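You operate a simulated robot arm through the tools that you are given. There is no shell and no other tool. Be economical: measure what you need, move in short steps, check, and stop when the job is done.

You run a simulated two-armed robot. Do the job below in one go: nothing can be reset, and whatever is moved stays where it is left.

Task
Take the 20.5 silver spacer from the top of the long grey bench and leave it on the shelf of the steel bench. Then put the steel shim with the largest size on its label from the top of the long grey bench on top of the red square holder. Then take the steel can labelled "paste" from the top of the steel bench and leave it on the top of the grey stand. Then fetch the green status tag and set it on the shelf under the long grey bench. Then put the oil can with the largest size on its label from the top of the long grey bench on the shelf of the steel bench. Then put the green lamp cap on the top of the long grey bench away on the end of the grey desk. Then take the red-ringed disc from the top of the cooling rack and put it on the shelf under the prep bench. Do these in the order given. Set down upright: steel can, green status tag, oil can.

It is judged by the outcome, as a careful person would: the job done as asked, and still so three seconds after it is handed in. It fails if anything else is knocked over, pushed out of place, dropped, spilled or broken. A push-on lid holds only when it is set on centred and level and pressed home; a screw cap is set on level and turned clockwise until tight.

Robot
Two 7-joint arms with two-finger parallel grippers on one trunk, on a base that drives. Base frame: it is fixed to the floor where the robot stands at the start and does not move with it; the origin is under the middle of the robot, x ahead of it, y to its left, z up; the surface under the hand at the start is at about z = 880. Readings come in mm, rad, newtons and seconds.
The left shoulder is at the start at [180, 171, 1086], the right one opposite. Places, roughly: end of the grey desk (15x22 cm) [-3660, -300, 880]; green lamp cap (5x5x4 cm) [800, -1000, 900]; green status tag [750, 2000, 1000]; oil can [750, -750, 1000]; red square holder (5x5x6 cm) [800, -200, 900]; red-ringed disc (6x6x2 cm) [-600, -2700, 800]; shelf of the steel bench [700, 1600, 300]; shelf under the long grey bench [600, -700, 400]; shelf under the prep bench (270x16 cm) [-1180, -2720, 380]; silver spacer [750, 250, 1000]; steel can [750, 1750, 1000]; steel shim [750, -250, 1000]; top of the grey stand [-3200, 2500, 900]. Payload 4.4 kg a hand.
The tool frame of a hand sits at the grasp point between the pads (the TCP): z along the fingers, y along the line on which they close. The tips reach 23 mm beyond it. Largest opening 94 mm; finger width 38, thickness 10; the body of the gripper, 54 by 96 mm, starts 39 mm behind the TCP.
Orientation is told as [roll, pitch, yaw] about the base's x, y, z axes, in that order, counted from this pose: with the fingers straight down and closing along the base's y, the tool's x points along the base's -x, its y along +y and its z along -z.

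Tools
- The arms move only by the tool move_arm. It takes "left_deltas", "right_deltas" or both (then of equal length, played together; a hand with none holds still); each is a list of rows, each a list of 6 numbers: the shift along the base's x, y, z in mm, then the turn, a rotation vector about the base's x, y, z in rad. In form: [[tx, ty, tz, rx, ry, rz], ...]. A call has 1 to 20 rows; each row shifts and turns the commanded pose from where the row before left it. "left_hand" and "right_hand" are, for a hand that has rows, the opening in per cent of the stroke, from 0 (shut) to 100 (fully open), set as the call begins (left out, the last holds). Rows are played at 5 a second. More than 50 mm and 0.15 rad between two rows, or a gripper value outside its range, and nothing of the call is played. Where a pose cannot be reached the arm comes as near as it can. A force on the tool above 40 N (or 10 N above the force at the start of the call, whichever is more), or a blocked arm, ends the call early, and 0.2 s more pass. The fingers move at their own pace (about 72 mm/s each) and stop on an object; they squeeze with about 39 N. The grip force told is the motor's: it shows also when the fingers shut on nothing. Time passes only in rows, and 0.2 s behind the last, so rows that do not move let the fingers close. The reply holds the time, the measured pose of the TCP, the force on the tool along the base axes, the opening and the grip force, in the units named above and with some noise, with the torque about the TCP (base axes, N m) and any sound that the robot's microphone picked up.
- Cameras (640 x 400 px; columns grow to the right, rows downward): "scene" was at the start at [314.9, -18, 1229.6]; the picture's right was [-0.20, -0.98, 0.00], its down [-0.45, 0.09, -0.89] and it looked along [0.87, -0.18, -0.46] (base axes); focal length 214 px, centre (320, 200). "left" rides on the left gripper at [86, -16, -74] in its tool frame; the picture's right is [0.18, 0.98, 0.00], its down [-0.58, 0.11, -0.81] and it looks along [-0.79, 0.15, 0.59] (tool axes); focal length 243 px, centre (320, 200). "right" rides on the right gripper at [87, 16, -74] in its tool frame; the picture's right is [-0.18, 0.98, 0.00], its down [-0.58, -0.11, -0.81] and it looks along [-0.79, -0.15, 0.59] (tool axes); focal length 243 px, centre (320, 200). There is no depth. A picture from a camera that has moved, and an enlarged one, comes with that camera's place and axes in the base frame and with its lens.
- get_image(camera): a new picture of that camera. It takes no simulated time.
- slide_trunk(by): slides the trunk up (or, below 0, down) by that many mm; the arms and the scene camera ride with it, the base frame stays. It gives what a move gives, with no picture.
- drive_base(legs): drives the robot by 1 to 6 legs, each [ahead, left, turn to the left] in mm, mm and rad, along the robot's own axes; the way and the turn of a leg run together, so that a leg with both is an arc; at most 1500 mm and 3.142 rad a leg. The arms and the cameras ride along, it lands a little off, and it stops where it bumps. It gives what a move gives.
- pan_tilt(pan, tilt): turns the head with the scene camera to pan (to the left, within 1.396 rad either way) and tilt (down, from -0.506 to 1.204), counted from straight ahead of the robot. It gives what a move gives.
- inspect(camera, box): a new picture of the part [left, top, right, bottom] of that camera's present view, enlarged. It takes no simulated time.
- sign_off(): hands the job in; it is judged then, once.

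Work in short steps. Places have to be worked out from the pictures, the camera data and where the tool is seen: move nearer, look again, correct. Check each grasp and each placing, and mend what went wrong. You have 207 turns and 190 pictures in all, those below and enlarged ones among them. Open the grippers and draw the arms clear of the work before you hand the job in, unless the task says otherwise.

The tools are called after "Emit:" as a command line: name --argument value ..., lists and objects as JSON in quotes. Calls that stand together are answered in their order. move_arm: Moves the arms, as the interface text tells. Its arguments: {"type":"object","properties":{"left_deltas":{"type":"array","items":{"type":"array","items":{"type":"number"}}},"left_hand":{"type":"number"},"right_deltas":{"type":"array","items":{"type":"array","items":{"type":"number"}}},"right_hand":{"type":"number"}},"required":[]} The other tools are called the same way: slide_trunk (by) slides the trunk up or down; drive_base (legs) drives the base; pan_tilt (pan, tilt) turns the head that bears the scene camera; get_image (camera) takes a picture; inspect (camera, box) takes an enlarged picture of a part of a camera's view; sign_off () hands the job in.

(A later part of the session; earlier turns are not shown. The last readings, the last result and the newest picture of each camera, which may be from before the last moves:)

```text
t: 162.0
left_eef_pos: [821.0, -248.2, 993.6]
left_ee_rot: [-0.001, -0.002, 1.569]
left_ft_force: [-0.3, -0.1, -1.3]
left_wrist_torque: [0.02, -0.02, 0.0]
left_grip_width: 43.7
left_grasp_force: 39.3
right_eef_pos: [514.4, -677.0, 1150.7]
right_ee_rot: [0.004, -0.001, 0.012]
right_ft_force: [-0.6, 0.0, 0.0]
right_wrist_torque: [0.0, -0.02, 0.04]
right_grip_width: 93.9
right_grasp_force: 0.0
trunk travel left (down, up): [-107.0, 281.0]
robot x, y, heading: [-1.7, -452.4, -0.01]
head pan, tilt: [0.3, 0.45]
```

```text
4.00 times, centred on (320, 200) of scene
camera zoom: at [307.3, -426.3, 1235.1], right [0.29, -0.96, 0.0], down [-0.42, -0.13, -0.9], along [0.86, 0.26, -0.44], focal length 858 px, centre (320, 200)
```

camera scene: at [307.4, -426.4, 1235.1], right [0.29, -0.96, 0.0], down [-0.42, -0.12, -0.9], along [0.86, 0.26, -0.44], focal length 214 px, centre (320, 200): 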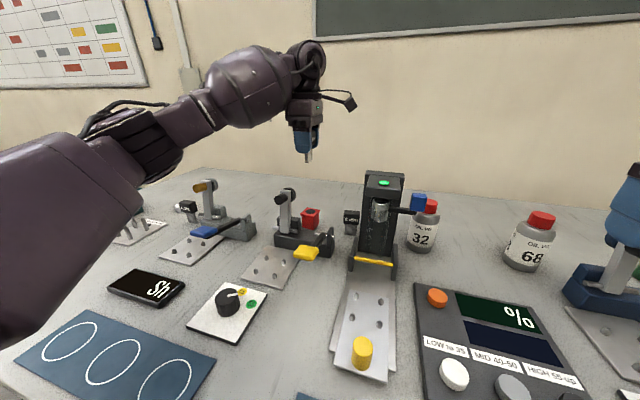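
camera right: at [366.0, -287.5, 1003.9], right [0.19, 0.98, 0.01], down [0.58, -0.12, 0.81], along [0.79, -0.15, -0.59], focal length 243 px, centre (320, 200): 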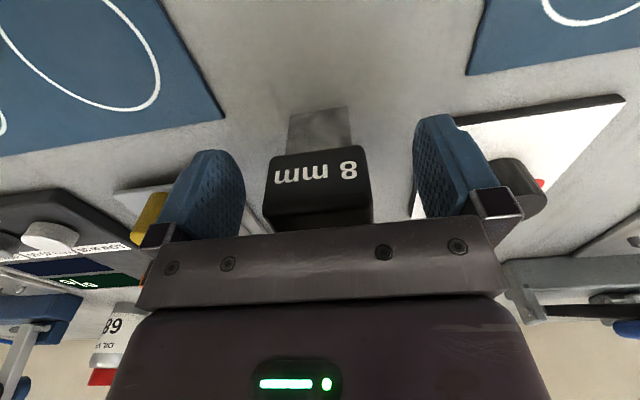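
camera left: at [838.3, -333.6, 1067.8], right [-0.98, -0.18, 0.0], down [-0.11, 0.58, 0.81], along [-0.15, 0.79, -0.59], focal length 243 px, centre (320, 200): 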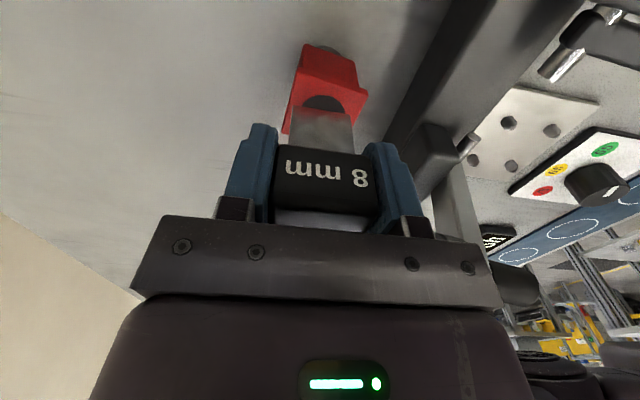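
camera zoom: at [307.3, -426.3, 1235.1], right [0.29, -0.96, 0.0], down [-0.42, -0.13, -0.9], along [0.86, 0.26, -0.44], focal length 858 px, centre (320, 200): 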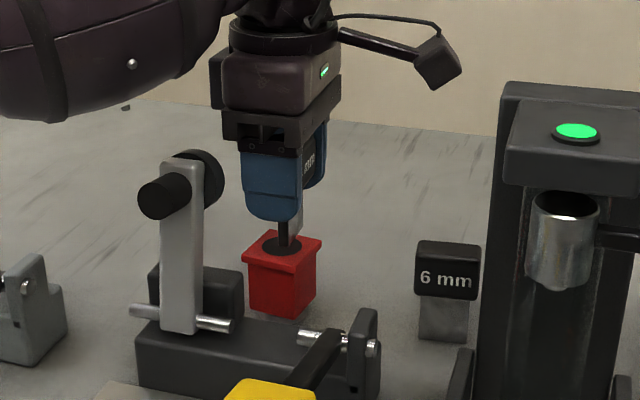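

The blade is just above the black disc, centred. Lower in 1.5 mm steps to contact.

Emit:
move_arm --left_deltas '[[0, 0, -1.5, 0, 0, 0], [0, 0, -1.5, 0, 0, 0], [0, 0, 0, 0, 0, 0]]'

```text
t: 162.8
left_eef_pos: [821.8, -248.6, 991.0]
left_ee_rot: [-0.001, 0.001, 1.571]
left_ft_force: [0.1, -1.2, -0.7]
left_wrist_torque: [-0.02, -0.02, 0.0]
left_grip_width: 43.6
left_grasp_force: 38.4
right_eef_pos: [515.4, -677.7, 1150.5]
right_ee_rot: [0.005, -0.001, 0.011]
right_ft_force: [1.2, -0.6, -0.2]
right_wrist_torque: [-0.02, 0.0, -0.01]
right_grip_width: 94.0
right_grasp_force: 0.1
trunk travel left (down, up): [-107.0, 281.0]
robot x, y, heading: [-6.7, -448.2, -0.01]
head pan, tilt: [0.3, 0.45]
```

Emit:
move_arm --left_deltas '[[0, 0, -1.5, 0, 0, 0], [0, 0, -1.5, 0, 0, 0], [0, 0, 0, 0, 0, 0]]'

Emit:
inspect --camera "scene" --box '[290, 180, 350, 240]'

```text
t: 163.6
left_eef_pos: [821.9, -248.3, 989.0]
left_ee_rot: [0.0, 0.0, 1.569]
left_ft_force: [1.0, -0.7, -0.9]
left_wrist_torque: [0.01, 0.01, 0.04]
left_grip_width: 43.5
left_grasp_force: 39.1
right_eef_pos: [514.6, -677.2, 1151.0]
right_ee_rot: [0.006, -0.001, 0.011]
right_ft_force: [-0.5, -0.7, 0.0]
right_wrist_torque: [0.0, 0.01, 0.02]
right_grip_width: 93.9
right_grasp_force: 0.1
trunk travel left (down, up): [-107.0, 281.0]
robot x, y, heading: [-6.9, -450.4, -0.009]
head pan, tilt: [0.3, 0.45]
```

```text
6.67 times, centred on (320, 210) of scene
camera zoom: at [307.3, -426.3, 1235.1], right [0.29, -0.96, 0.0], down [-0.42, -0.13, -0.9], along [0.86, 0.26, -0.44], focal length 1430 px, centre (320, 133)
```

zoom: 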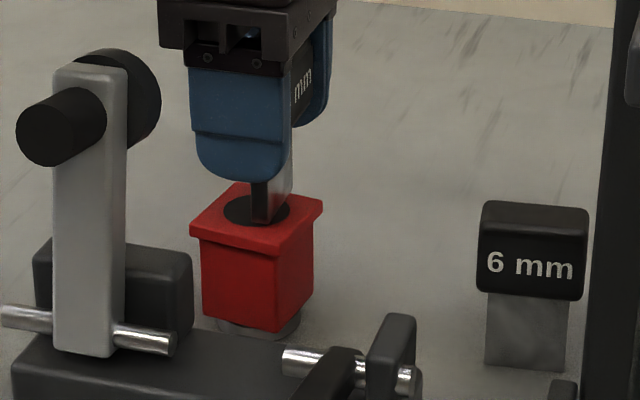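

Emit:
move_arm --left_deltas '[[0, 0, -1.5, 0, 0, 0], [0, 0, -1.5, 0, 0, 0], [0, 0, -1, 0, 0, 0], [0, 0, 0, 0, 0, 0]]'

Emit:
inspect --camera "scene" --box '[290, 180, 350, 240]'

```text
t: 164.6
left_eef_pos: [821.8, -248.4, 985.5]
left_ee_rot: [-0.001, -0.003, 1.571]
left_ft_force: [-0.3, 1.9, 4.4]
left_wrist_torque: [0.01, 0.07, -0.02]
left_grip_width: 43.7
left_grasp_force: 38.4
right_eef_pos: [514.6, -677.3, 1151.8]
right_ee_rot: [0.005, 0.001, 0.011]
right_ft_force: [-0.2, 0.3, 0.3]
right_wrist_torque: [-0.02, -0.01, 0.0]
right_grip_width: 94.1
right_grasp_force: 0.1
trunk travel left (down, up): [-107.0, 281.0]
robot x, y, heading: [-3.3, -451.7, -0.008]
head pan, tilt: [0.3, 0.45]
```

```text
6.67 times, centred on (320, 210) of scene
camera zoom: at [306.6, -426.3, 1235.5], right [0.29, -0.96, 0.0], down [-0.42, -0.12, -0.9], along [0.86, 0.26, -0.43], focal length 1430 px, centre (320, 133)
```

zoom: 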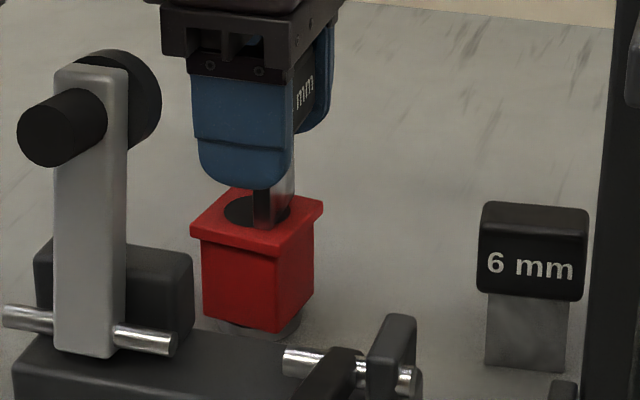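

Contact at z≈985; the blade stands flat within the holder top. I open partly (to stay clear of the lever).

Emit:
move_arm --left_deltas '[[0, 0, 0, 0, 0, 0], [0, 0, 0, 0, 0, 0], [0, 0, 0, 0, 0, 0]]' --left_hand 64

Emit:
inspect --camera "scene" --box '[280, 160, 360, 240]'

```text
t: 165.4
left_eef_pos: [822.0, -249.3, 984.3]
left_ee_rot: [-0.001, -0.001, 1.568]
left_ft_force: [-0.1, 0.2, -0.3]
left_wrist_torque: [0.02, 0.0, -0.02]
left_grip_width: 60.2
left_grasp_force: 0.0
right_eef_pos: [515.4, -677.7, 1151.0]
right_ee_rot: [0.006, 0.0, 0.011]
right_ft_force: [-0.2, -0.1, -0.4]
right_wrist_torque: [0.02, 0.0, -0.03]
right_grip_width: 94.1
right_grasp_force: 0.0
trunk travel left (down, up): [-107.0, 281.0]
robot x, y, heading: [-2.7, -450.9, -0.01]
head pan, tilt: [0.3, 0.45]
```

```text
5.00 times, centred on (320, 200) of scene
camera zoom: at [307.4, -426.3, 1235.1], right [0.29, -0.96, 0.0], down [-0.42, -0.13, -0.9], along [0.86, 0.26, -0.44], focal length 1072 px, centre (320, 200)
```

zoom: 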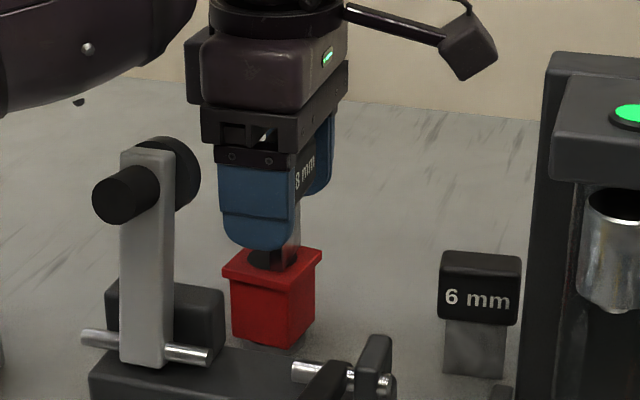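

Released; lift straight up.

Emit:
move_arm --left_deltas '[[0, 0, 20, 0, 0, 0], [0, 0, 30, 0, 0, 0], [0, 0, 45, 0, 0, 0], [0, 0, 45, 0, 0, 0], [0, 0, 20, 0, 0, 0], [0, 0, 0, 0, 0, 0]]'

Emit:
inspect --camera "scene" --box '[260, 140, 380, 240]'

```text
t: 166.8
left_eef_pos: [820.9, -249.0, 1144.2]
left_ee_rot: [-0.001, 0.0, 1.571]
left_ft_force: [-0.1, 0.1, -0.6]
left_wrist_torque: [-0.01, 0.03, -0.02]
left_grip_width: 60.4
left_grasp_force: 0.1
right_eef_pos: [514.8, -677.4, 1151.1]
right_ee_rot: [0.005, 0.003, 0.011]
right_ft_force: [-0.1, 0.8, -0.2]
right_wrist_torque: [-0.01, -0.01, -0.05]
right_grip_width: 94.0
right_grasp_force: 0.0
trunk travel left (down, up): [-107.0, 281.0]
robot x, y, heading: [-3.7, -449.5, -0.009]
head pan, tilt: [0.3, 0.45]
```

```text
4.00 times, centred on (320, 190) of scene
camera zoom: at [307.5, -426.3, 1235.0], right [0.29, -0.96, 0.0], down [-0.42, -0.13, -0.9], along [0.86, 0.26, -0.44], focal length 858 px, centre (320, 240)
```

zoom: 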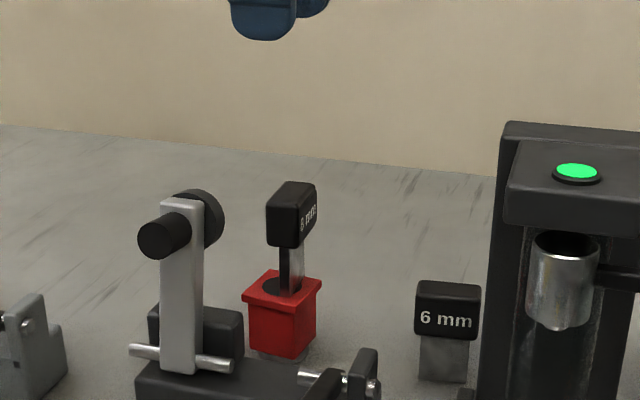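

Shim stands on the red holder. Retract the left arm and drive to the steel bench for the paste can.

Emit:
move_arm --left_deltas '[[-20, -9, 1, 0, 0, -0.1427], [-20, -9, 1, 0, 0, -0.1427], [-20, -9, 1, 0, 0, -0.1427], [-20, -9, 1, 0, 0, -0.1427], [-20, -9, 1, 0, 0, -0.1427], [-20, -9, 1, 0, 0, -0.1427], [-20, -9, 1, 0, 0, -0.1427], [-20, -9, 1, 0, 0, -0.1427], [-20, -9, 1, 0, 0, -0.1427], [-20, -9, 1, 0, 0, -0.1427], [-20, -9, 1, 0, 0, -0.1427], [0, 0, 0, 0, 0, 0]]' --left_hand 100

Emit:
drive_base --legs '[[-400, 0, 0], [0, 1100, 0], [0, 1050, 0]]'

Emit:
pan_tilt --pan 0.2 --tilt 0.45

Emit:
get_image --camera "scene"

```text
t: 169.4
left_eef_pos: [599.6, -349.1, 1155.7]
left_ee_rot: [0.0, 0.001, -0.002]
left_ft_force: [-0.1, -0.8, 0.3]
left_wrist_torque: [0.0, 0.01, -0.01]
left_grip_width: 93.9
left_grasp_force: 0.0
right_eef_pos: [516.0, -678.4, 1150.6]
right_ee_rot: [0.005, 0.001, 0.01]
right_ft_force: [0.0, 0.1, 0.2]
right_wrist_torque: [0.02, -0.01, -0.03]
right_grip_width: 94.0
right_grasp_force: 0.0
trunk travel left (down, up): [-107.0, 281.0]
robot x, y, heading: [-5.1, -450.8, -0.012]
head pan, tilt: [0.3, 0.45]
```

```text
t: 190.6
left_eef_pos: [246.9, 1792.2, 1156.1]
left_ee_rot: [0.001, 0.0, -0.028]
left_ft_force: [0.1, -0.3, -0.4]
left_wrist_torque: [-0.01, -0.01, 0.05]
left_grip_width: 94.0
left_grasp_force: 0.1
right_eef_pos: [153.9, 1465.6, 1150.6]
right_ee_rot: [0.006, -0.001, -0.017]
right_ft_force: [-0.6, 0.4, 0.3]
right_wrist_torque: [-0.01, -0.01, -0.03]
right_grip_width: 94.0
right_grasp_force: 0.2
trunk travel left (down, up): [-107.0, 281.0]
robot x, y, heading: [-361.1, 1705.9, -0.036]
head pan, tilt: [0.3, 0.45]
```

```text
t: 191.3
left_eef_pos: [247.1, 1792.4, 1155.5]
left_ee_rot: [-0.002, 0.0, -0.026]
left_ft_force: [0.3, 0.1, -0.2]
left_wrist_torque: [-0.01, -0.02, 0.02]
left_grip_width: 94.0
left_grasp_force: 0.1
right_eef_pos: [153.4, 1464.8, 1150.9]
right_ee_rot: [0.005, -0.001, -0.016]
right_ft_force: [0.5, 1.1, -0.1]
right_wrist_torque: [0.01, -0.01, 0.02]
right_grip_width: 94.2
right_grasp_force: 0.0
trunk travel left (down, up): [-107.0, 281.0]
robot x, y, heading: [-358.4, 1707.6, -0.033]
head pan, tilt: [0.201, 0.45]
```

```text
99 pictures are left
camera scene: at [-45.3, 1712.8, 1235.1], right [0.17, -0.99, 0.0], down [-0.43, -0.07, -0.9], along [0.89, 0.15, -0.44], focal length 214 px, centre (320, 200)
```

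scene: 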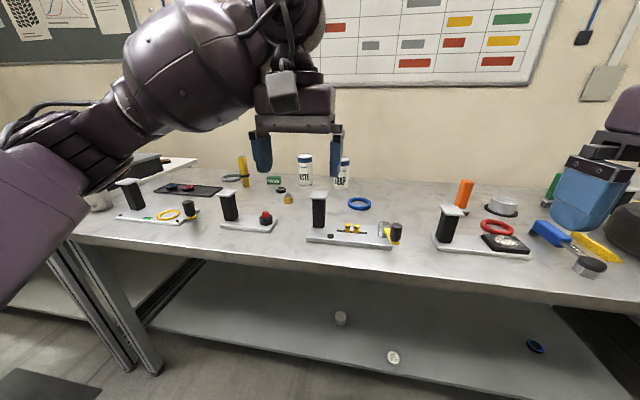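

Emit:
inspect --camera "scene" --box '[200, 130, 400, 255]'

```text
3.20 times, centred on (300, 192) of scene
camera zoom: at [-45.3, 1712.8, 1235.1], right [0.17, -0.99, 0.0], down [-0.43, -0.07, -0.9], along [0.89, 0.15, -0.44], focal length 686 px, centre (384, 224)
```

zoom: 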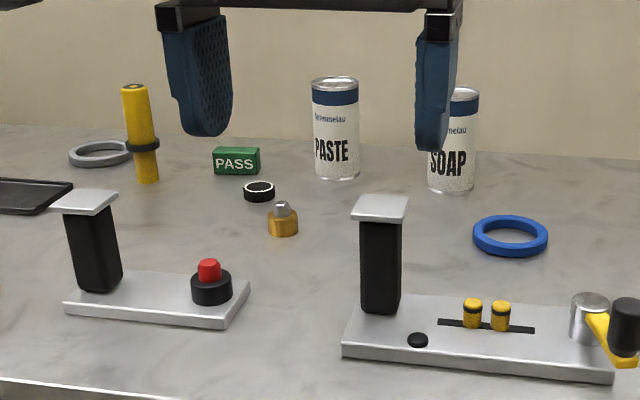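

Paste can at ≈(825,1924), Ø≈63, top ≈1005; green "PASS" tag at ≈(801,2063). Drive ahead and bring the left hand above the can.

Emit:
drive_base --legs '[[345, 0, 0.033]]'

Emit:
move_arm --left_deltas '[[35, 20, 0, 0, 0, 0], [35, 20, 0, 0, 0, 0], [35, 20, 0, 0, 0, 0], [35, 20, 0, 0, 0, 0], [35, 20, -10, 0, 0, 0], [20, 20, -10, 0, 0, 0], [0, 0, 0, 0, 0, 0]]'

Emit:
get_image --camera "left"

```text
t: 193.5
left_eef_pos: [585.5, 1806.6, 1155.8]
left_ee_rot: [0.0, 0.0, 0.007]
left_ft_force: [0.3, 0.8, -0.2]
left_wrist_torque: [-0.02, -0.04, 0.06]
left_grip_width: 94.1
left_grasp_force: 0.2
right_eef_pos: [503.2, 1476.9, 1152.5]
right_ee_rot: [0.004, 0.0, 0.017]
right_ft_force: [0.6, 0.2, -0.1]
right_wrist_torque: [0.0, 0.02, 0.0]
right_grip_width: 94.1
right_grasp_force: 0.0
trunk travel left (down, up): [-107.0, 281.0]
robot x, y, heading: [-15.9, 1695.3, 0.0]
head pan, tilt: [0.201, 0.45]
```

```text
t: 195.1
left_eef_pos: [779.5, 1925.1, 1136.5]
left_ee_rot: [0.001, 0.0, 0.006]
left_ft_force: [-0.6, -0.4, 0.4]
left_wrist_torque: [0.02, 0.03, 0.0]
left_grip_width: 94.3
left_grasp_force: 0.1
right_eef_pos: [502.5, 1476.4, 1152.3]
right_ee_rot: [0.006, -0.001, 0.017]
right_ft_force: [0.4, 0.6, -0.1]
right_wrist_torque: [0.01, 0.02, 0.05]
right_grip_width: 93.9
right_grasp_force: 0.1
trunk travel left (down, up): [-107.0, 281.0]
robot x, y, heading: [-18.4, 1696.3, 0.001]
head pan, tilt: [0.201, 0.45]
```

```text
97 pictures are left
camera left: at [694.1, 1909.3, 1209.0], right [-0.19, 0.98, 0.0], down [0.58, 0.11, 0.81], along [0.79, 0.15, -0.59], focal length 243 px, centre (320, 200)
```

left: 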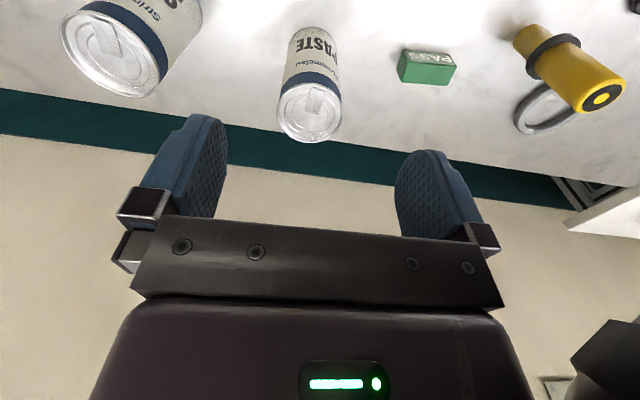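

Can top at (831,1924). Centre over it and descend to TCP z≈985.

Emit:
move_arm --left_deltas '[[26, -1, 0, 0, 0, 0], [25, 0, 0, 0, 0, 0], [0, 0, -45, 0, 0, 0], [0, 0, -45, 0, 0, 0], [0, 0, -30, 0, 0, 0], [0, 0, 0, 0, 0, 0]]'

Emit:
get_image --camera "left"

```text
t: 196.5
left_eef_pos: [832.7, 1925.5, 1017.7]
left_ee_rot: [0.001, -0.002, 0.007]
left_ft_force: [-0.1, -0.2, 0.5]
left_wrist_torque: [-0.01, 0.0, -0.02]
left_grip_width: 94.3
left_grasp_force: 0.0
right_eef_pos: [503.1, 1475.6, 1150.7]
right_ee_rot: [0.005, -0.001, 0.018]
right_ft_force: [-0.3, -0.2, -0.8]
right_wrist_torque: [0.02, 0.0, 0.04]
right_grip_width: 94.0
right_grasp_force: 0.0
trunk travel left (down, up): [-107.0, 281.0]
robot x, y, heading: [-17.6, 1695.7, -0.004]
head pan, tilt: [0.201, 0.45]
```

```text
96 pictures are left
camera left: at [746.9, 1910.0, 1091.6], right [-0.19, 0.98, 0.0], down [0.58, 0.11, 0.81], along [0.79, 0.15, -0.59], focal length 243 px, centre (320, 200)
```

left: 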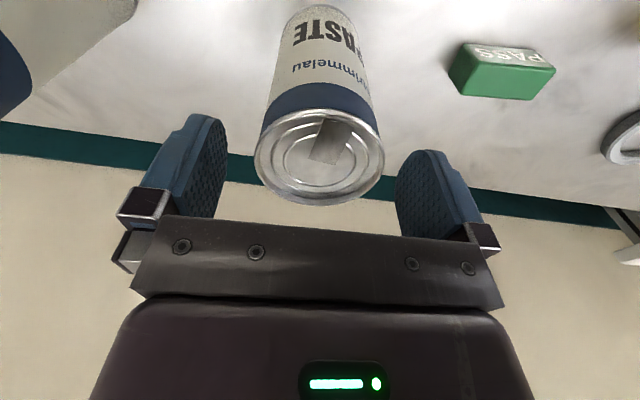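

Centred; descend to 980 and grip.

Emit:
move_arm --left_deltas '[[-2, 0, -20, 0, 0, 0], [0, 0, -17, 0, 0, 0], [0, 0, 0, 0, 0, 0]]'

Emit:
move_arm --left_deltas '[[0, 0, 0, 0, 0, 0], [0, 0, 0, 0, 0, 0], [0, 0, 0, 0, 0, 0]]' --left_hand 0

Emit:
move_arm --left_deltas '[[0, 0, 20, 0, 0, 0], [0, 0, 40, 0, 0, 0], [0, 0, 45, 0, 0, 0], [0, 0, 45, 0, 0, 0], [0, 0, 30, 0, 0, 0], [0, 0, 0, 0, 0, 0]]'

Emit:
get_image --camera "left"

```text
t: 197.3
left_eef_pos: [830.5, 1926.0, 980.5]
left_ee_rot: [0.0, -0.001, 0.007]
left_ft_force: [0.0, 0.1, -0.5]
left_wrist_torque: [0.0, -0.01, -0.02]
left_grip_width: 93.8
left_grasp_force: 0.1
right_eef_pos: [502.9, 1476.8, 1151.7]
right_ee_rot: [0.007, 0.001, 0.019]
right_ft_force: [-0.8, 0.6, 0.6]
right_wrist_torque: [-0.02, -0.01, 0.02]
right_grip_width: 93.9
right_grasp_force: 0.0
trunk travel left (down, up): [-107.0, 281.0]
robot x, y, heading: [-20.6, 1699.3, -0.006]
head pan, tilt: [0.201, 0.45]
```

```text
t: 198.1
left_eef_pos: [829.5, 1925.5, 980.7]
left_ee_rot: [-0.001, 0.0, 0.007]
left_ft_force: [0.2, -1.6, 0.2]
left_wrist_torque: [-0.05, -0.01, 0.0]
left_grip_width: 60.9
left_grasp_force: 38.8
right_eef_pos: [503.3, 1477.2, 1151.7]
right_ee_rot: [0.005, -0.001, 0.016]
right_ft_force: [-0.7, -0.6, 0.5]
right_wrist_torque: [0.04, -0.03, 0.0]
right_grip_width: 93.8
right_grasp_force: 0.0
trunk travel left (down, up): [-107.0, 281.0]
robot x, y, heading: [-16.9, 1697.0, 0.002]
head pan, tilt: [0.201, 0.45]
```

```text
t: 199.5
left_eef_pos: [829.9, 1925.3, 1155.1]
left_ee_rot: [0.0, 0.002, 0.007]
left_ft_force: [-0.3, -0.4, -4.2]
left_wrist_torque: [0.03, -0.01, -0.01]
left_grip_width: 61.2
left_grasp_force: 39.0
right_eef_pos: [504.6, 1477.1, 1149.9]
right_ee_rot: [0.005, 0.002, 0.018]
right_ft_force: [-1.1, 0.1, -0.3]
right_wrist_torque: [-0.01, -0.02, 0.0]
right_grip_width: 93.7
right_grasp_force: 0.0
trunk travel left (down, up): [-107.0, 281.0]
robot x, y, heading: [-17.5, 1702.6, -0.003]
head pan, tilt: [0.201, 0.45]
```

```text
95 pictures are left
camera left: at [744.7, 1910.0, 1230.1], right [-0.19, 0.98, 0.0], down [0.58, 0.11, 0.81], along [0.79, 0.15, -0.59], focal length 243 px, centre (320, 200)
```

left: 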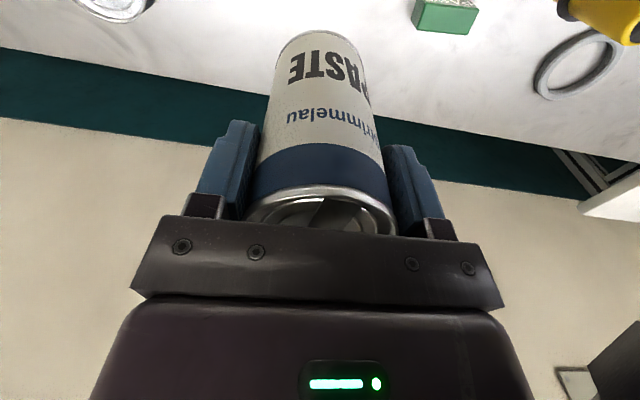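

Can held. Retract the arm, back off, move to y≈1000 and turn around to look toward the grey stand.

Emit:
move_arm --left_deltas '[[-40, -18, 0, 0, 0, 0], [-40, -18, 0, 0, 0, 0], [-40, -18, 0, 0, 0, 0], [-40, -18, 0, 0, 0, 0], [-40, -18, 0, 0, 0, 0], [-40, -18, 0, 0, 0, 0], [0, 0, 0, 0, 0, 0]]'

Emit:
drive_base --legs '[[-450, 0, 0], [0, -700, 0], [0, 0, 1.571], [0, 0, 1.571]]'

Emit:
pan_tilt --pan -0.3 --tilt 0.2

Emit:
get_image --camera "scene"

```text
t: 201.1
left_eef_pos: [591.0, 1818.8, 1156.9]
left_ee_rot: [0.0, 0.0, 0.006]
left_ft_force: [0.9, -0.4, -3.6]
left_wrist_torque: [0.03, 0.01, -0.01]
left_grip_width: 61.4
left_grasp_force: 38.5
right_eef_pos: [502.7, 1477.7, 1150.4]
right_ee_rot: [0.006, 0.001, 0.018]
right_ft_force: [-0.2, -0.4, -0.3]
right_wrist_torque: [0.01, 0.0, 0.03]
right_grip_width: 94.1
right_grasp_force: 0.0
trunk travel left (down, up): [-107.0, 281.0]
robot x, y, heading: [-20.2, 1697.3, 0.001]
head pan, tilt: [0.201, 0.45]
```

```text
t: 216.4
left_eef_pos: [-1008.9, 1319.3, 1118.2]
left_ee_rot: [0.007, 0.085, 2.426]
left_ft_force: [-0.1, -0.8, -3.5]
left_wrist_torque: [0.01, 0.0, 0.01]
left_grip_width: 61.0
left_grasp_force: 39.1
right_eef_pos: [-737.2, 1517.8, 1141.1]
right_ee_rot: [0.003, 0.019, 2.476]
right_ft_force: [-0.1, 0.3, 0.5]
right_wrist_torque: [0.01, -0.01, 0.02]
right_grip_width: 94.2
right_grasp_force: 0.0
trunk travel left (down, up): [-107.0, 281.0]
robot x, y, heading: [-462.3, 1014.4, 2.458]
head pan, tilt: [0.201, 0.45]
stopped in leg 4: the robot was blocked; the commanded pose is now the measured one
```

```text
t: 217.3
left_eef_pos: [-1009.3, 1320.6, 1116.9]
left_ee_rot: [0.004, 0.084, 2.431]
left_ft_force: [1.2, 0.2, -3.9]
left_wrist_torque: [0.01, 0.0, -0.02]
left_grip_width: 61.2
left_grasp_force: 39.2
right_eef_pos: [-739.3, 1520.4, 1139.8]
right_ee_rot: [0.006, 0.022, 2.477]
right_ft_force: [-0.2, 0.4, 0.0]
right_wrist_torque: [0.04, -0.01, -0.05]
right_grip_width: 94.1
right_grasp_force: 0.0
trunk travel left (down, up): [-107.0, 281.0]
robot x, y, heading: [-457.1, 1011.4, 2.453]
head pan, tilt: [-0.3, 0.201]
```

```text
94 pictures are left
camera scene: at [-699.2, 1239.2, 1251.2], right [0.83, 0.56, 0.01], down [0.12, -0.17, -0.98], along [-0.54, 0.81, -0.21], focal length 214 px, centre (320, 200)
```

scene: 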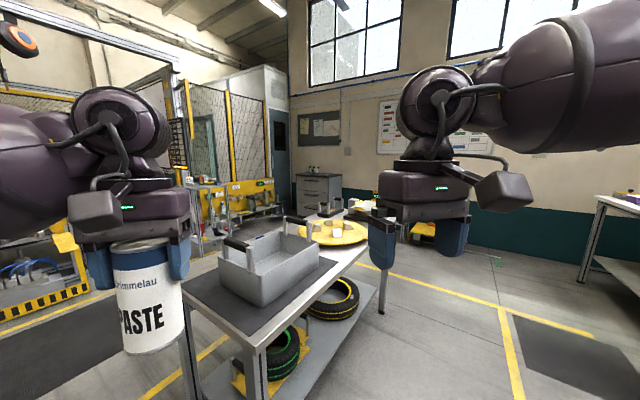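

The turn was blocked by something on the left. I look left before doing anything.

Emit:
pan_tilt --pan 0.9 --tilt 0.25

Emit:
get_image --camera "scene"

```text
t: 218.8
left_eef_pos: [-1009.9, 1320.0, 1116.0]
left_ee_rot: [0.003, 0.084, 2.43]
left_ft_force: [-0.1, 0.0, -3.4]
left_wrist_torque: [-0.01, -0.01, -0.01]
left_grip_width: 61.3
left_grasp_force: 38.8
right_eef_pos: [-737.9, 1520.4, 1140.8]
right_ee_rot: [0.006, 0.021, 2.479]
right_ft_force: [0.0, -0.1, -0.5]
right_wrist_torque: [-0.01, 0.02, -0.03]
right_grip_width: 94.0
right_grasp_force: 0.0
trunk travel left (down, up): [-107.0, 281.0]
robot x, y, heading: [-460.1, 1008.7, 2.46]
head pan, tilt: [0.901, 0.25]
```

```text
93 pictures are left
camera scene: at [-738.3, 1141.4, 1246.9], right [-0.22, 0.98, -0.01], down [0.25, 0.05, -0.97], along [-0.94, -0.21, -0.26], focal length 214 px, centre (320, 200)
```

scene: 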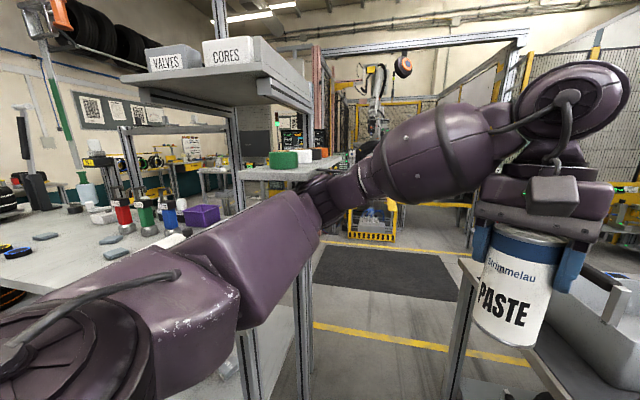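

The left elbow met the upright of a neighbouring bench. I reverse the turn to face +y, then drive up the aisle past the cart.

Emit:
drive_base --legs '[[0, 0, -0.88], [1200, 0, 0]]'

Emit:
pan_tilt --pan 0.7 --tilt 0.25

Emit:
get_image --camera "scene"

```text
t: 227.1
left_eef_pos: [-545.2, 2808.4, 1136.0]
left_ee_rot: [0.006, 0.049, 1.524]
left_ft_force: [-0.1, 0.6, -4.3]
left_wrist_torque: [-0.04, -0.01, 0.0]
left_grip_width: 61.2
left_grasp_force: 39.3
right_eef_pos: [-219.6, 2714.6, 1150.2]
right_ee_rot: [0.005, 0.0, 1.566]
right_ft_force: [0.0, -0.2, 0.3]
right_wrist_torque: [-0.04, 0.01, -0.01]
right_grip_width: 93.7
right_grasp_force: 0.1
trunk travel left (down, up): [-107.0, 281.0]
robot x, y, heading: [-449.3, 2201.1, 1.543]
head pan, tilt: [0.901, 0.25]
```

```text
t: 227.8
left_eef_pos: [-545.6, 2808.5, 1135.2]
left_ee_rot: [0.005, 0.049, 1.523]
left_ft_force: [0.5, -0.1, -3.9]
left_wrist_torque: [0.02, -0.01, 0.0]
left_grip_width: 61.1
left_grasp_force: 38.8
right_eef_pos: [-218.5, 2715.0, 1151.9]
right_ee_rot: [0.006, 0.001, 1.567]
right_ft_force: [-0.1, 0.3, 0.1]
right_wrist_torque: [-0.02, 0.02, -0.01]
right_grip_width: 93.9
right_grasp_force: 0.1
trunk travel left (down, up): [-107.0, 281.0]
robot x, y, heading: [-456.6, 2198.7, 1.546]
head pan, tilt: [0.7, 0.25]
```

```text
92 pictures are left
camera scene: at [-506.2, 2495.8, 1253.7], right [0.78, 0.63, 0.0], down [0.16, -0.19, -0.97], along [-0.61, 0.75, -0.25], focal length 214 px, centre (320, 200)
```

scene: 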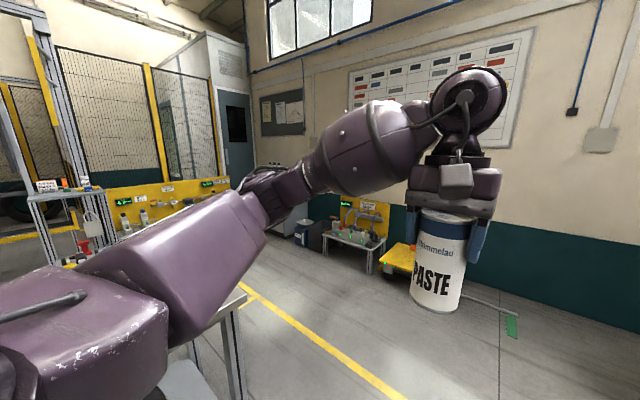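

Floor is clear beyond. Drive to y≈3150, turn left to face -x and look.

Emit:
drive_base --legs '[[950, 0, 0], [0, 0, 1.595]]'

Emit:
pan_tilt --pan 0.15 --tilt 0.2

Emit:
get_image --camera "scene"

```text
t: 236.6
left_eef_pos: [-1038.9, 3017.9, 1135.5]
left_ee_rot: [0.007, 0.051, 3.128]
left_ft_force: [0.3, -0.6, -2.8]
left_wrist_torque: [-0.01, 0.0, -0.01]
left_grip_width: 61.0
left_grasp_force: 39.3
right_eef_pos: [-956.2, 3347.4, 1150.5]
right_ee_rot: [0.006, -0.002, -3.113]
right_ft_force: [-0.7, -1.0, -0.3]
right_wrist_torque: [0.0, 0.01, -0.03]
right_grip_width: 94.1
right_grasp_force: 0.0
trunk travel left (down, up): [-107.0, 281.0]
robot x, y, heading: [-436.7, 3133.6, -3.137]
head pan, tilt: [0.7, 0.25]
```

```text
t: 237.5
left_eef_pos: [-1037.9, 3018.5, 1136.5]
left_ee_rot: [0.008, 0.05, 3.126]
left_ft_force: [-0.1, 0.2, -2.9]
left_wrist_torque: [0.01, -0.01, 0.0]
left_grip_width: 61.1
left_grasp_force: 39.0
right_eef_pos: [-955.9, 3348.0, 1151.5]
right_ee_rot: [0.005, 0.001, -3.113]
right_ft_force: [-0.1, 0.0, 0.1]
right_wrist_torque: [0.02, -0.02, 0.01]
right_grip_width: 94.2
right_grasp_force: 0.0
trunk travel left (down, up): [-107.0, 281.0]
robot x, y, heading: [-431.0, 3132.5, -3.134]
head pan, tilt: [0.15, 0.201]
```

```text
91 pictures are left
camera scene: at [-747.4, 3114.2, 1258.3], right [-0.16, 0.99, 0.0], down [0.2, 0.03, -0.98], along [-0.97, -0.16, -0.2], focal length 214 px, centre (320, 200)
```

scene: 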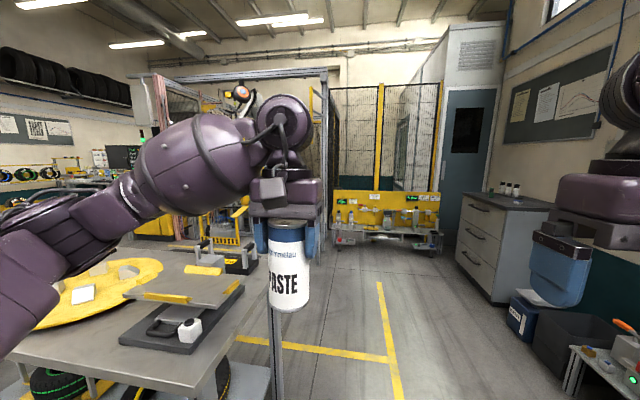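

The stand should be ahead-left, hidden behind the can. I drive ahead 1100 mm and look again.

Emit:
drive_base --legs '[[1100, 0, 0]]'

Emit:
pan_tilt --pan 0.3 --tilt 0.35

Emit:
get_image --camera "scene"

```text
t: 243.2
left_eef_pos: [-2146.5, 3027.9, 1135.6]
left_ee_rot: [0.006, 0.048, 3.108]
left_ft_force: [-0.2, 0.0, -2.9]
left_wrist_torque: [-0.04, -0.02, -0.01]
left_grip_width: 61.2
left_grasp_force: 38.9
right_eef_pos: [-2057.1, 3355.5, 1152.0]
right_ee_rot: [0.005, -0.001, -3.131]
right_ft_force: [-0.8, 0.6, 0.1]
right_wrist_torque: [-0.04, 0.05, 0.02]
right_grip_width: 94.5
right_grasp_force: 0.0
trunk travel left (down, up): [-107.0, 281.0]
robot x, y, heading: [-1539.5, 3132.3, 3.13]
head pan, tilt: [0.15, 0.201]
```

```text
t: 243.9
left_eef_pos: [-2145.2, 3027.4, 1136.4]
left_ee_rot: [0.007, 0.048, 3.108]
left_ft_force: [0.4, -1.0, -2.5]
left_wrist_torque: [-0.01, 0.03, -0.02]
left_grip_width: 61.2
left_grasp_force: 38.5
right_eef_pos: [-2058.0, 3356.2, 1150.8]
right_ee_rot: [0.005, 0.001, -3.13]
right_ft_force: [0.3, -0.3, -0.2]
right_wrist_torque: [-0.01, 0.01, 0.02]
right_grip_width: 93.9
right_grasp_force: 0.1
trunk travel left (down, up): [-107.0, 281.0]
robot x, y, heading: [-1539.1, 3127.9, 3.13]
head pan, tilt: [0.3, 0.351]
```

```text
90 pictures are left
camera scene: at [-1850.3, 3105.8, 1244.3], right [-0.29, 0.96, 0.0], down [0.33, 0.1, -0.94], along [-0.9, -0.27, -0.34], focal length 214 px, centre (320, 200)
```

scene: 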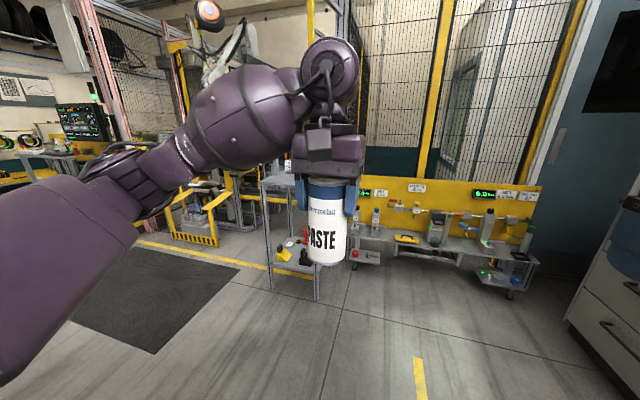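

The grey stand is the narrow frame right behind the can. I shift left 380 and ahead 450 and look again.

Emit:
drive_base --legs '[[450, 380, 0]]'

Emit:
pan_tilt --pan 0.1 --tilt 0.4

Emit:
get_image --camera "scene"

```text
t: 246.1
left_eef_pos: [-2348.5, 2941.5, 1133.3]
left_ee_rot: [0.007, 0.054, 3.113]
left_ft_force: [-0.1, 0.0, -4.6]
left_wrist_torque: [0.0, -0.06, -0.02]
left_grip_width: 61.1
left_grasp_force: 38.7
right_eef_pos: [-2261.7, 3268.1, 1149.2]
right_ee_rot: [0.005, 0.004, -3.13]
right_ft_force: [-0.4, 0.2, -0.5]
right_wrist_torque: [0.01, -0.02, 0.01]
right_grip_width: 93.9
right_grasp_force: 0.1
trunk travel left (down, up): [-107.0, 281.0]
robot x, y, heading: [-1738.4, 3042.5, 3.131]
head pan, tilt: [0.3, 0.351]
stopped in leg 1: the robot was blocked; the commanded pose is now the measured one
```

```text
t: 246.8
left_eef_pos: [-2346.1, 2940.2, 1136.4]
left_ee_rot: [0.006, 0.05, 3.109]
left_ft_force: [0.0, -0.3, -3.1]
left_wrist_torque: [0.02, -0.01, 0.0]
left_grip_width: 61.3
left_grasp_force: 39.5
right_eef_pos: [-2259.1, 3268.0, 1151.1]
right_ee_rot: [0.005, 0.001, -3.127]
right_ft_force: [0.5, -0.1, -0.7]
right_wrist_torque: [-0.01, -0.02, 0.04]
right_grip_width: 94.3
right_grasp_force: 0.1
trunk travel left (down, up): [-107.0, 281.0]
robot x, y, heading: [-1740.0, 3042.8, 3.127]
head pan, tilt: [0.099, 0.4]
```

```text
89 pictures are left
camera scene: at [-2053.8, 3036.6, 1239.9], right [-0.09, 1.0, 0.0], down [0.39, 0.04, -0.92], along [-0.92, -0.09, -0.39], focal length 214 px, centre (320, 200)
```

scene: 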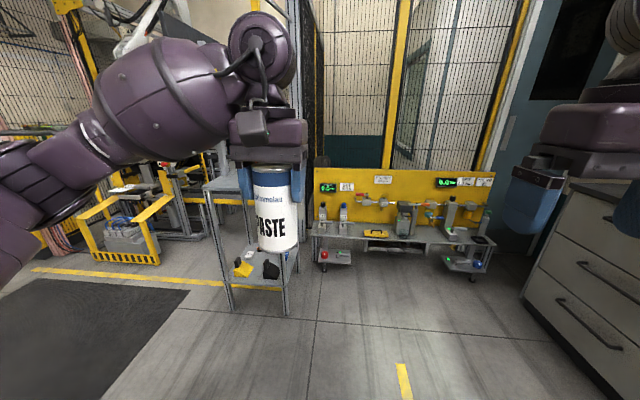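

The base grazed the cart corner behind-left. I go ahead first, then left, to about (-2300, 2790). The stand's front edge is x≈-3028, y 2347–2727.

Emit:
drive_base --legs '[[0, -30, 0], [560, 0, 0], [0, 280, 0.012]]'

Emit:
pan_tilt --pan 0.3 --tilt 0.4

Emit:
get_image --camera "scene"

Emit:
get_image --camera "left"

```text
t: 253.2
left_eef_pos: [-2904.0, 2693.7, 1136.5]
left_ee_rot: [0.006, 0.049, 3.118]
left_ft_force: [-0.7, -0.1, -3.1]
left_wrist_torque: [-0.02, -0.02, -0.03]
left_grip_width: 61.1
left_grasp_force: 39.2
right_eef_pos: [-2819.2, 3022.6, 1151.3]
right_ee_rot: [0.006, 0.0, -3.123]
right_ft_force: [-0.1, -0.2, -0.4]
right_wrist_torque: [-0.01, 0.0, 0.01]
right_grip_width: 94.0
right_grasp_force: 0.0
trunk travel left (down, up): [-107.0, 281.0]
robot x, y, heading: [-2295.3, 2798.4, 3.141]
head pan, tilt: [0.099, 0.4]
```

```text
t: 253.9
left_eef_pos: [-2904.1, 2693.7, 1137.0]
left_ee_rot: [0.006, 0.049, 3.117]
left_ft_force: [-0.6, 0.1, -3.4]
left_wrist_torque: [0.0, -0.05, 0.03]
left_grip_width: 61.1
left_grasp_force: 38.7
right_eef_pos: [-2818.7, 3022.5, 1152.1]
right_ee_rot: [0.006, 0.001, -3.121]
right_ft_force: [0.8, -0.6, 0.5]
right_wrist_torque: [-0.05, 0.01, 0.02]
right_grip_width: 94.2
right_grasp_force: 0.0
trunk travel left (down, up): [-107.0, 281.0]
robot x, y, heading: [-2297.7, 2800.8, 3.145]
head pan, tilt: [0.3, 0.4]
```

```text
88 pictures are left
camera scene: at [-2609.0, 2774.8, 1239.7], right [-0.29, 0.96, 0.0], down [0.37, 0.11, -0.92], along [-0.88, -0.27, -0.39], focal length 214 px, centre (320, 200)
```

scene: 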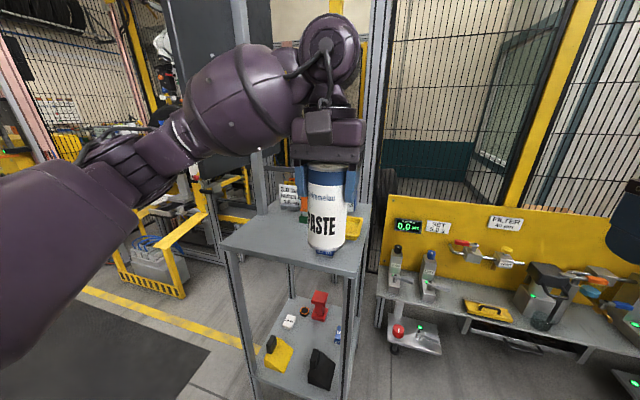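

```text
87 pictures are left
camera left: at [-2820.0, 2710.4, 1214.5], right [0.16, -0.99, 0.02], down [-0.62, -0.09, 0.78], along [-0.77, -0.13, -0.63], focal length 243 px, centre (320, 200)
```

left: 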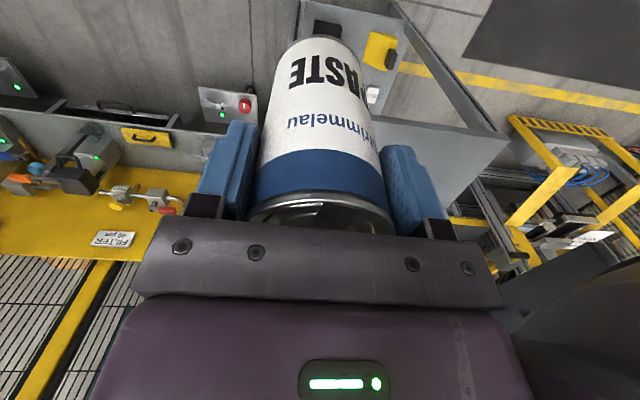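

Emit:
inspect --camera "scene" --box '[200, 150, 400, 290]'

```text
2.86 times, centred on (300, 220) of scene
camera zoom: at [-2609.0, 2774.8, 1239.7], right [-0.29, 0.96, 0.0], down [0.37, 0.11, -0.92], along [-0.88, -0.27, -0.39], focal length 613 px, centre (377, 143)
```

zoom: 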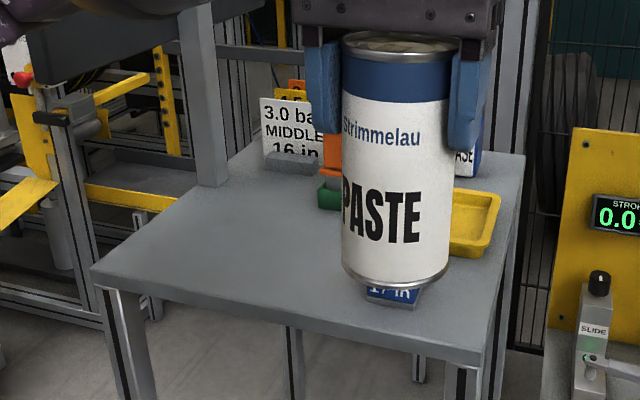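

Free spot on the stand's front-left at ≈(-3080,2470). I level the tool and move over it.

Emit:
move_arm --left_deltas '[[-25, -40, 0, 0, 0.025, 0], [-30, -38, 0, 0, 0.024, 0], [-30, -38, 0, 0, 0, 0], [-30, -38, 0, 0, 0, 0], [-30, -38, 0, 0, 0, 0], [-31, -32, 0, 0, 0, 0], [0, 0, 0, 0, 0, 0]]'

Emit:
inspect --camera "scene" --box '[180, 130, 400, 290]'

Emit:
get_image --camera "left"

```text
t: 255.5
left_eef_pos: [-3081.3, 2468.5, 1136.6]
left_ee_rot: [0.008, -0.001, 3.115]
left_ft_force: [0.1, -0.1, -3.6]
left_wrist_torque: [0.0, -0.04, -0.03]
left_grip_width: 61.1
left_grasp_force: 39.1
right_eef_pos: [-2818.1, 3023.0, 1152.2]
right_ee_rot: [0.004, -0.003, -3.121]
right_ft_force: [0.5, 0.2, 0.7]
right_wrist_torque: [0.02, -0.01, -0.01]
right_grip_width: 93.8
right_grasp_force: 0.1
trunk travel left (down, up): [-107.0, 281.0]
robot x, y, heading: [-2297.6, 2802.4, 3.142]
head pan, tilt: [0.3, 0.4]
```

```text
2.50 times, centred on (290, 210) of scene
camera zoom: at [-2608.5, 2774.7, 1240.0], right [-0.3, 0.96, 0.0], down [0.37, 0.12, -0.92], along [-0.88, -0.27, -0.39], focal length 536 px, centre (395, 175)
```

zoom: 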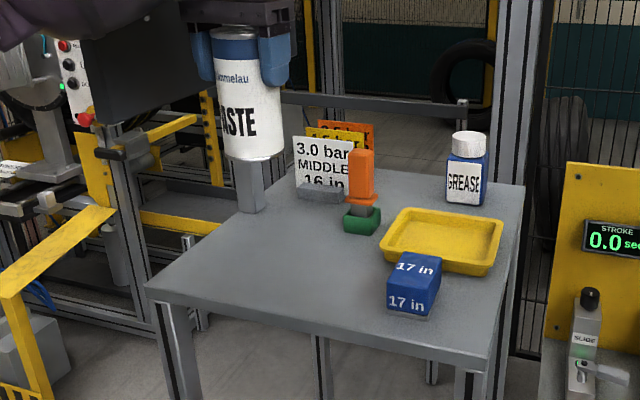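

```text
84 pictures are left
camera left: at [-2992.8, 2483.7, 1210.2], right [0.16, -0.99, 0.01], down [-0.58, -0.09, 0.81], along [-0.8, -0.13, -0.59], focal length 243 px, centre (320, 200)
```

left: 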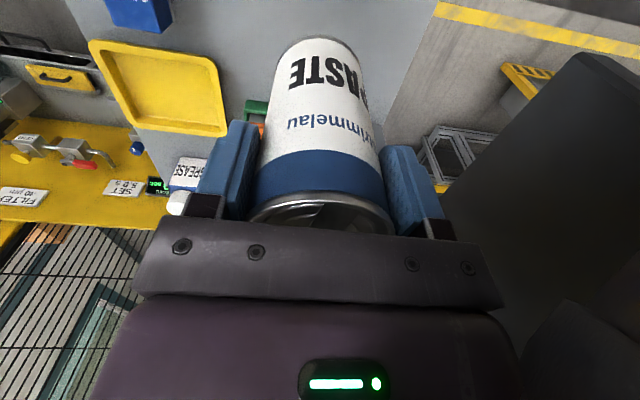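

I move 40 mm away from the dark panel (to y≈2510) and descend to 1012, then look for contact.

Emit:
move_arm --left_deltas '[[3, 20, 0, 0, 0, 0], [3, 22, -10, 0, 0, 0], [0, 0, -40, 0, 0, 0], [0, 0, -40, 0, 0, 0], [0, 0, -30, 0, 0, 0], [0, 0, 0, 0, 0, 0]]'

Emit:
inspect --camera "scene" --box '[180, 130, 400, 290]'

```text
t: 256.9
left_eef_pos: [-3074.0, 2509.9, 1016.7]
left_ee_rot: [0.006, -0.002, 3.117]
left_ft_force: [-0.6, 0.3, -3.6]
left_wrist_torque: [-0.04, -0.02, 0.0]
left_grip_width: 61.2
left_grasp_force: 39.5
right_eef_pos: [-2818.2, 3022.8, 1151.3]
right_ee_rot: [0.005, -0.002, -3.122]
right_ft_force: [0.2, -0.4, 0.0]
right_wrist_torque: [0.0, -0.01, 0.01]
right_grip_width: 94.0
right_grasp_force: 0.1
trunk travel left (down, up): [-107.0, 281.0]
robot x, y, heading: [-2301.0, 2804.0, 3.142]
head pan, tilt: [0.3, 0.4]
```

```text
2.50 times, centred on (290, 210) of scene
camera zoom: at [-2608.5, 2774.8, 1240.0], right [-0.3, 0.96, 0.0], down [0.37, 0.11, -0.92], along [-0.88, -0.27, -0.39], focal length 536 px, centre (395, 175)
```

zoom: 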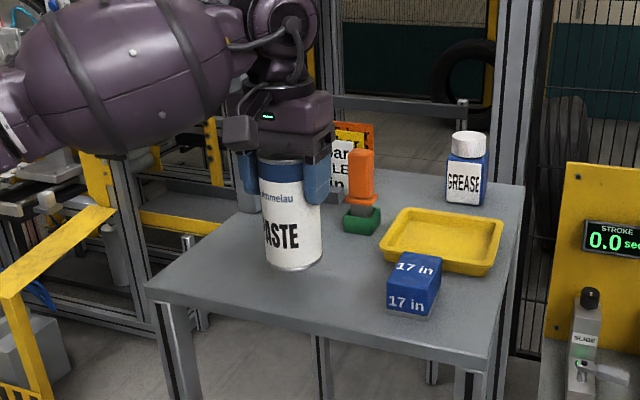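

Emit:
move_arm --left_deltas '[[0, 0, -6, 0, 0, 0], [0, 0, -6, 0, 0, 0], [0, 0, -4, 0, 0, 0], [0, 0, 0, 0, 0, 0]]'

```text
t: 257.9
left_eef_pos: [-3074.0, 2511.5, 1000.1]
left_ee_rot: [0.009, 0.0, 3.116]
left_ft_force: [-0.6, -0.1, -3.2]
left_wrist_torque: [-0.02, 0.0, 0.02]
left_grip_width: 61.4
left_grasp_force: 39.3
right_eef_pos: [-2819.0, 3022.6, 1151.5]
right_ee_rot: [0.006, 0.0, -3.124]
right_ft_force: [-0.7, 0.1, -0.5]
right_wrist_torque: [-0.02, 0.04, -0.01]
right_grip_width: 94.0
right_grasp_force: 0.1
trunk travel left (down, up): [-107.0, 281.0]
robot x, y, heading: [-2295.5, 2803.5, 3.143]
head pan, tilt: [0.3, 0.4]
```

Emit:
move_arm --left_deltas '[[0, 0, -3, 0, 0, 0], [0, 0, -3, 0, 0, 0], [0, 0, -3, 0, 0, 0], [0, 0, -3, 0, 0, 0], [0, 0, 0, 0, 0, 0]]'

```text
t: 259.1
left_eef_pos: [-3074.5, 2511.5, 989.2]
left_ee_rot: [0.008, 0.001, 3.117]
left_ft_force: [0.8, -0.1, -3.9]
left_wrist_torque: [0.02, -0.01, -0.02]
left_grip_width: 61.1
left_grasp_force: 39.1
right_eef_pos: [-2819.7, 3022.7, 1152.5]
right_ee_rot: [0.005, 0.001, -3.121]
right_ft_force: [0.6, 0.5, -0.1]
right_wrist_torque: [0.01, 0.01, 0.0]
right_grip_width: 93.9
right_grasp_force: 0.1
trunk travel left (down, up): [-107.0, 281.0]
robot x, y, heading: [-2297.9, 2800.5, 3.142]
head pan, tilt: [0.3, 0.4]
```

Emit:
move_arm --left_deltas '[[0, 0, -3, 0, 0, 0], [0, 0, -3, 0, 0, 0], [0, 0, -2, 0, 0, 0], [0, 0, -2, 0, 0, 0], [0, 0, 0, 0, 0, 0]]'

Emit:
inspect --camera "scene" --box '[240, 180, 320, 250]'

```text
t: 260.3
left_eef_pos: [-3074.4, 2512.9, 980.2]
left_ee_rot: [0.008, -0.005, 3.117]
left_ft_force: [-1.1, -1.5, 2.6]
left_wrist_torque: [0.08, 0.07, 0.02]
left_grip_width: 61.2
left_grasp_force: 39.3
right_eef_pos: [-2818.5, 3023.4, 1152.4]
right_ee_rot: [0.006, -0.002, -3.123]
right_ft_force: [0.1, -1.1, -0.1]
right_wrist_torque: [0.0, 0.03, -0.04]
right_grip_width: 94.0
right_grasp_force: 0.1
trunk travel left (down, up): [-107.0, 281.0]
robot x, y, heading: [-2297.0, 2800.1, 3.142]
head pan, tilt: [0.3, 0.4]
```

```text
5.71 times, centred on (280, 215) of scene
camera zoom: at [-2608.5, 2774.7, 1240.1], right [-0.3, 0.96, 0.0], down [0.37, 0.12, -0.92], along [-0.88, -0.27, -0.39], focal length 1226 px, centre (549, 114)
```

zoom: 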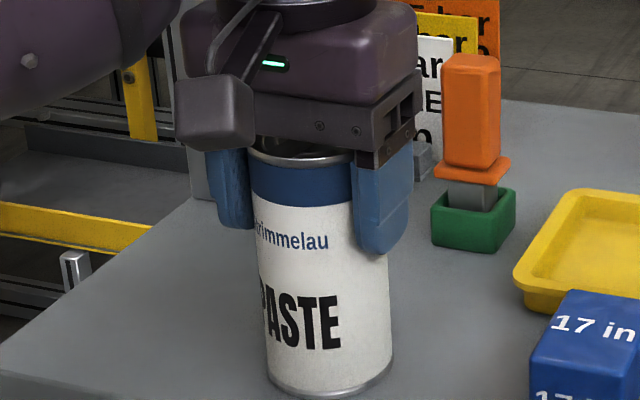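

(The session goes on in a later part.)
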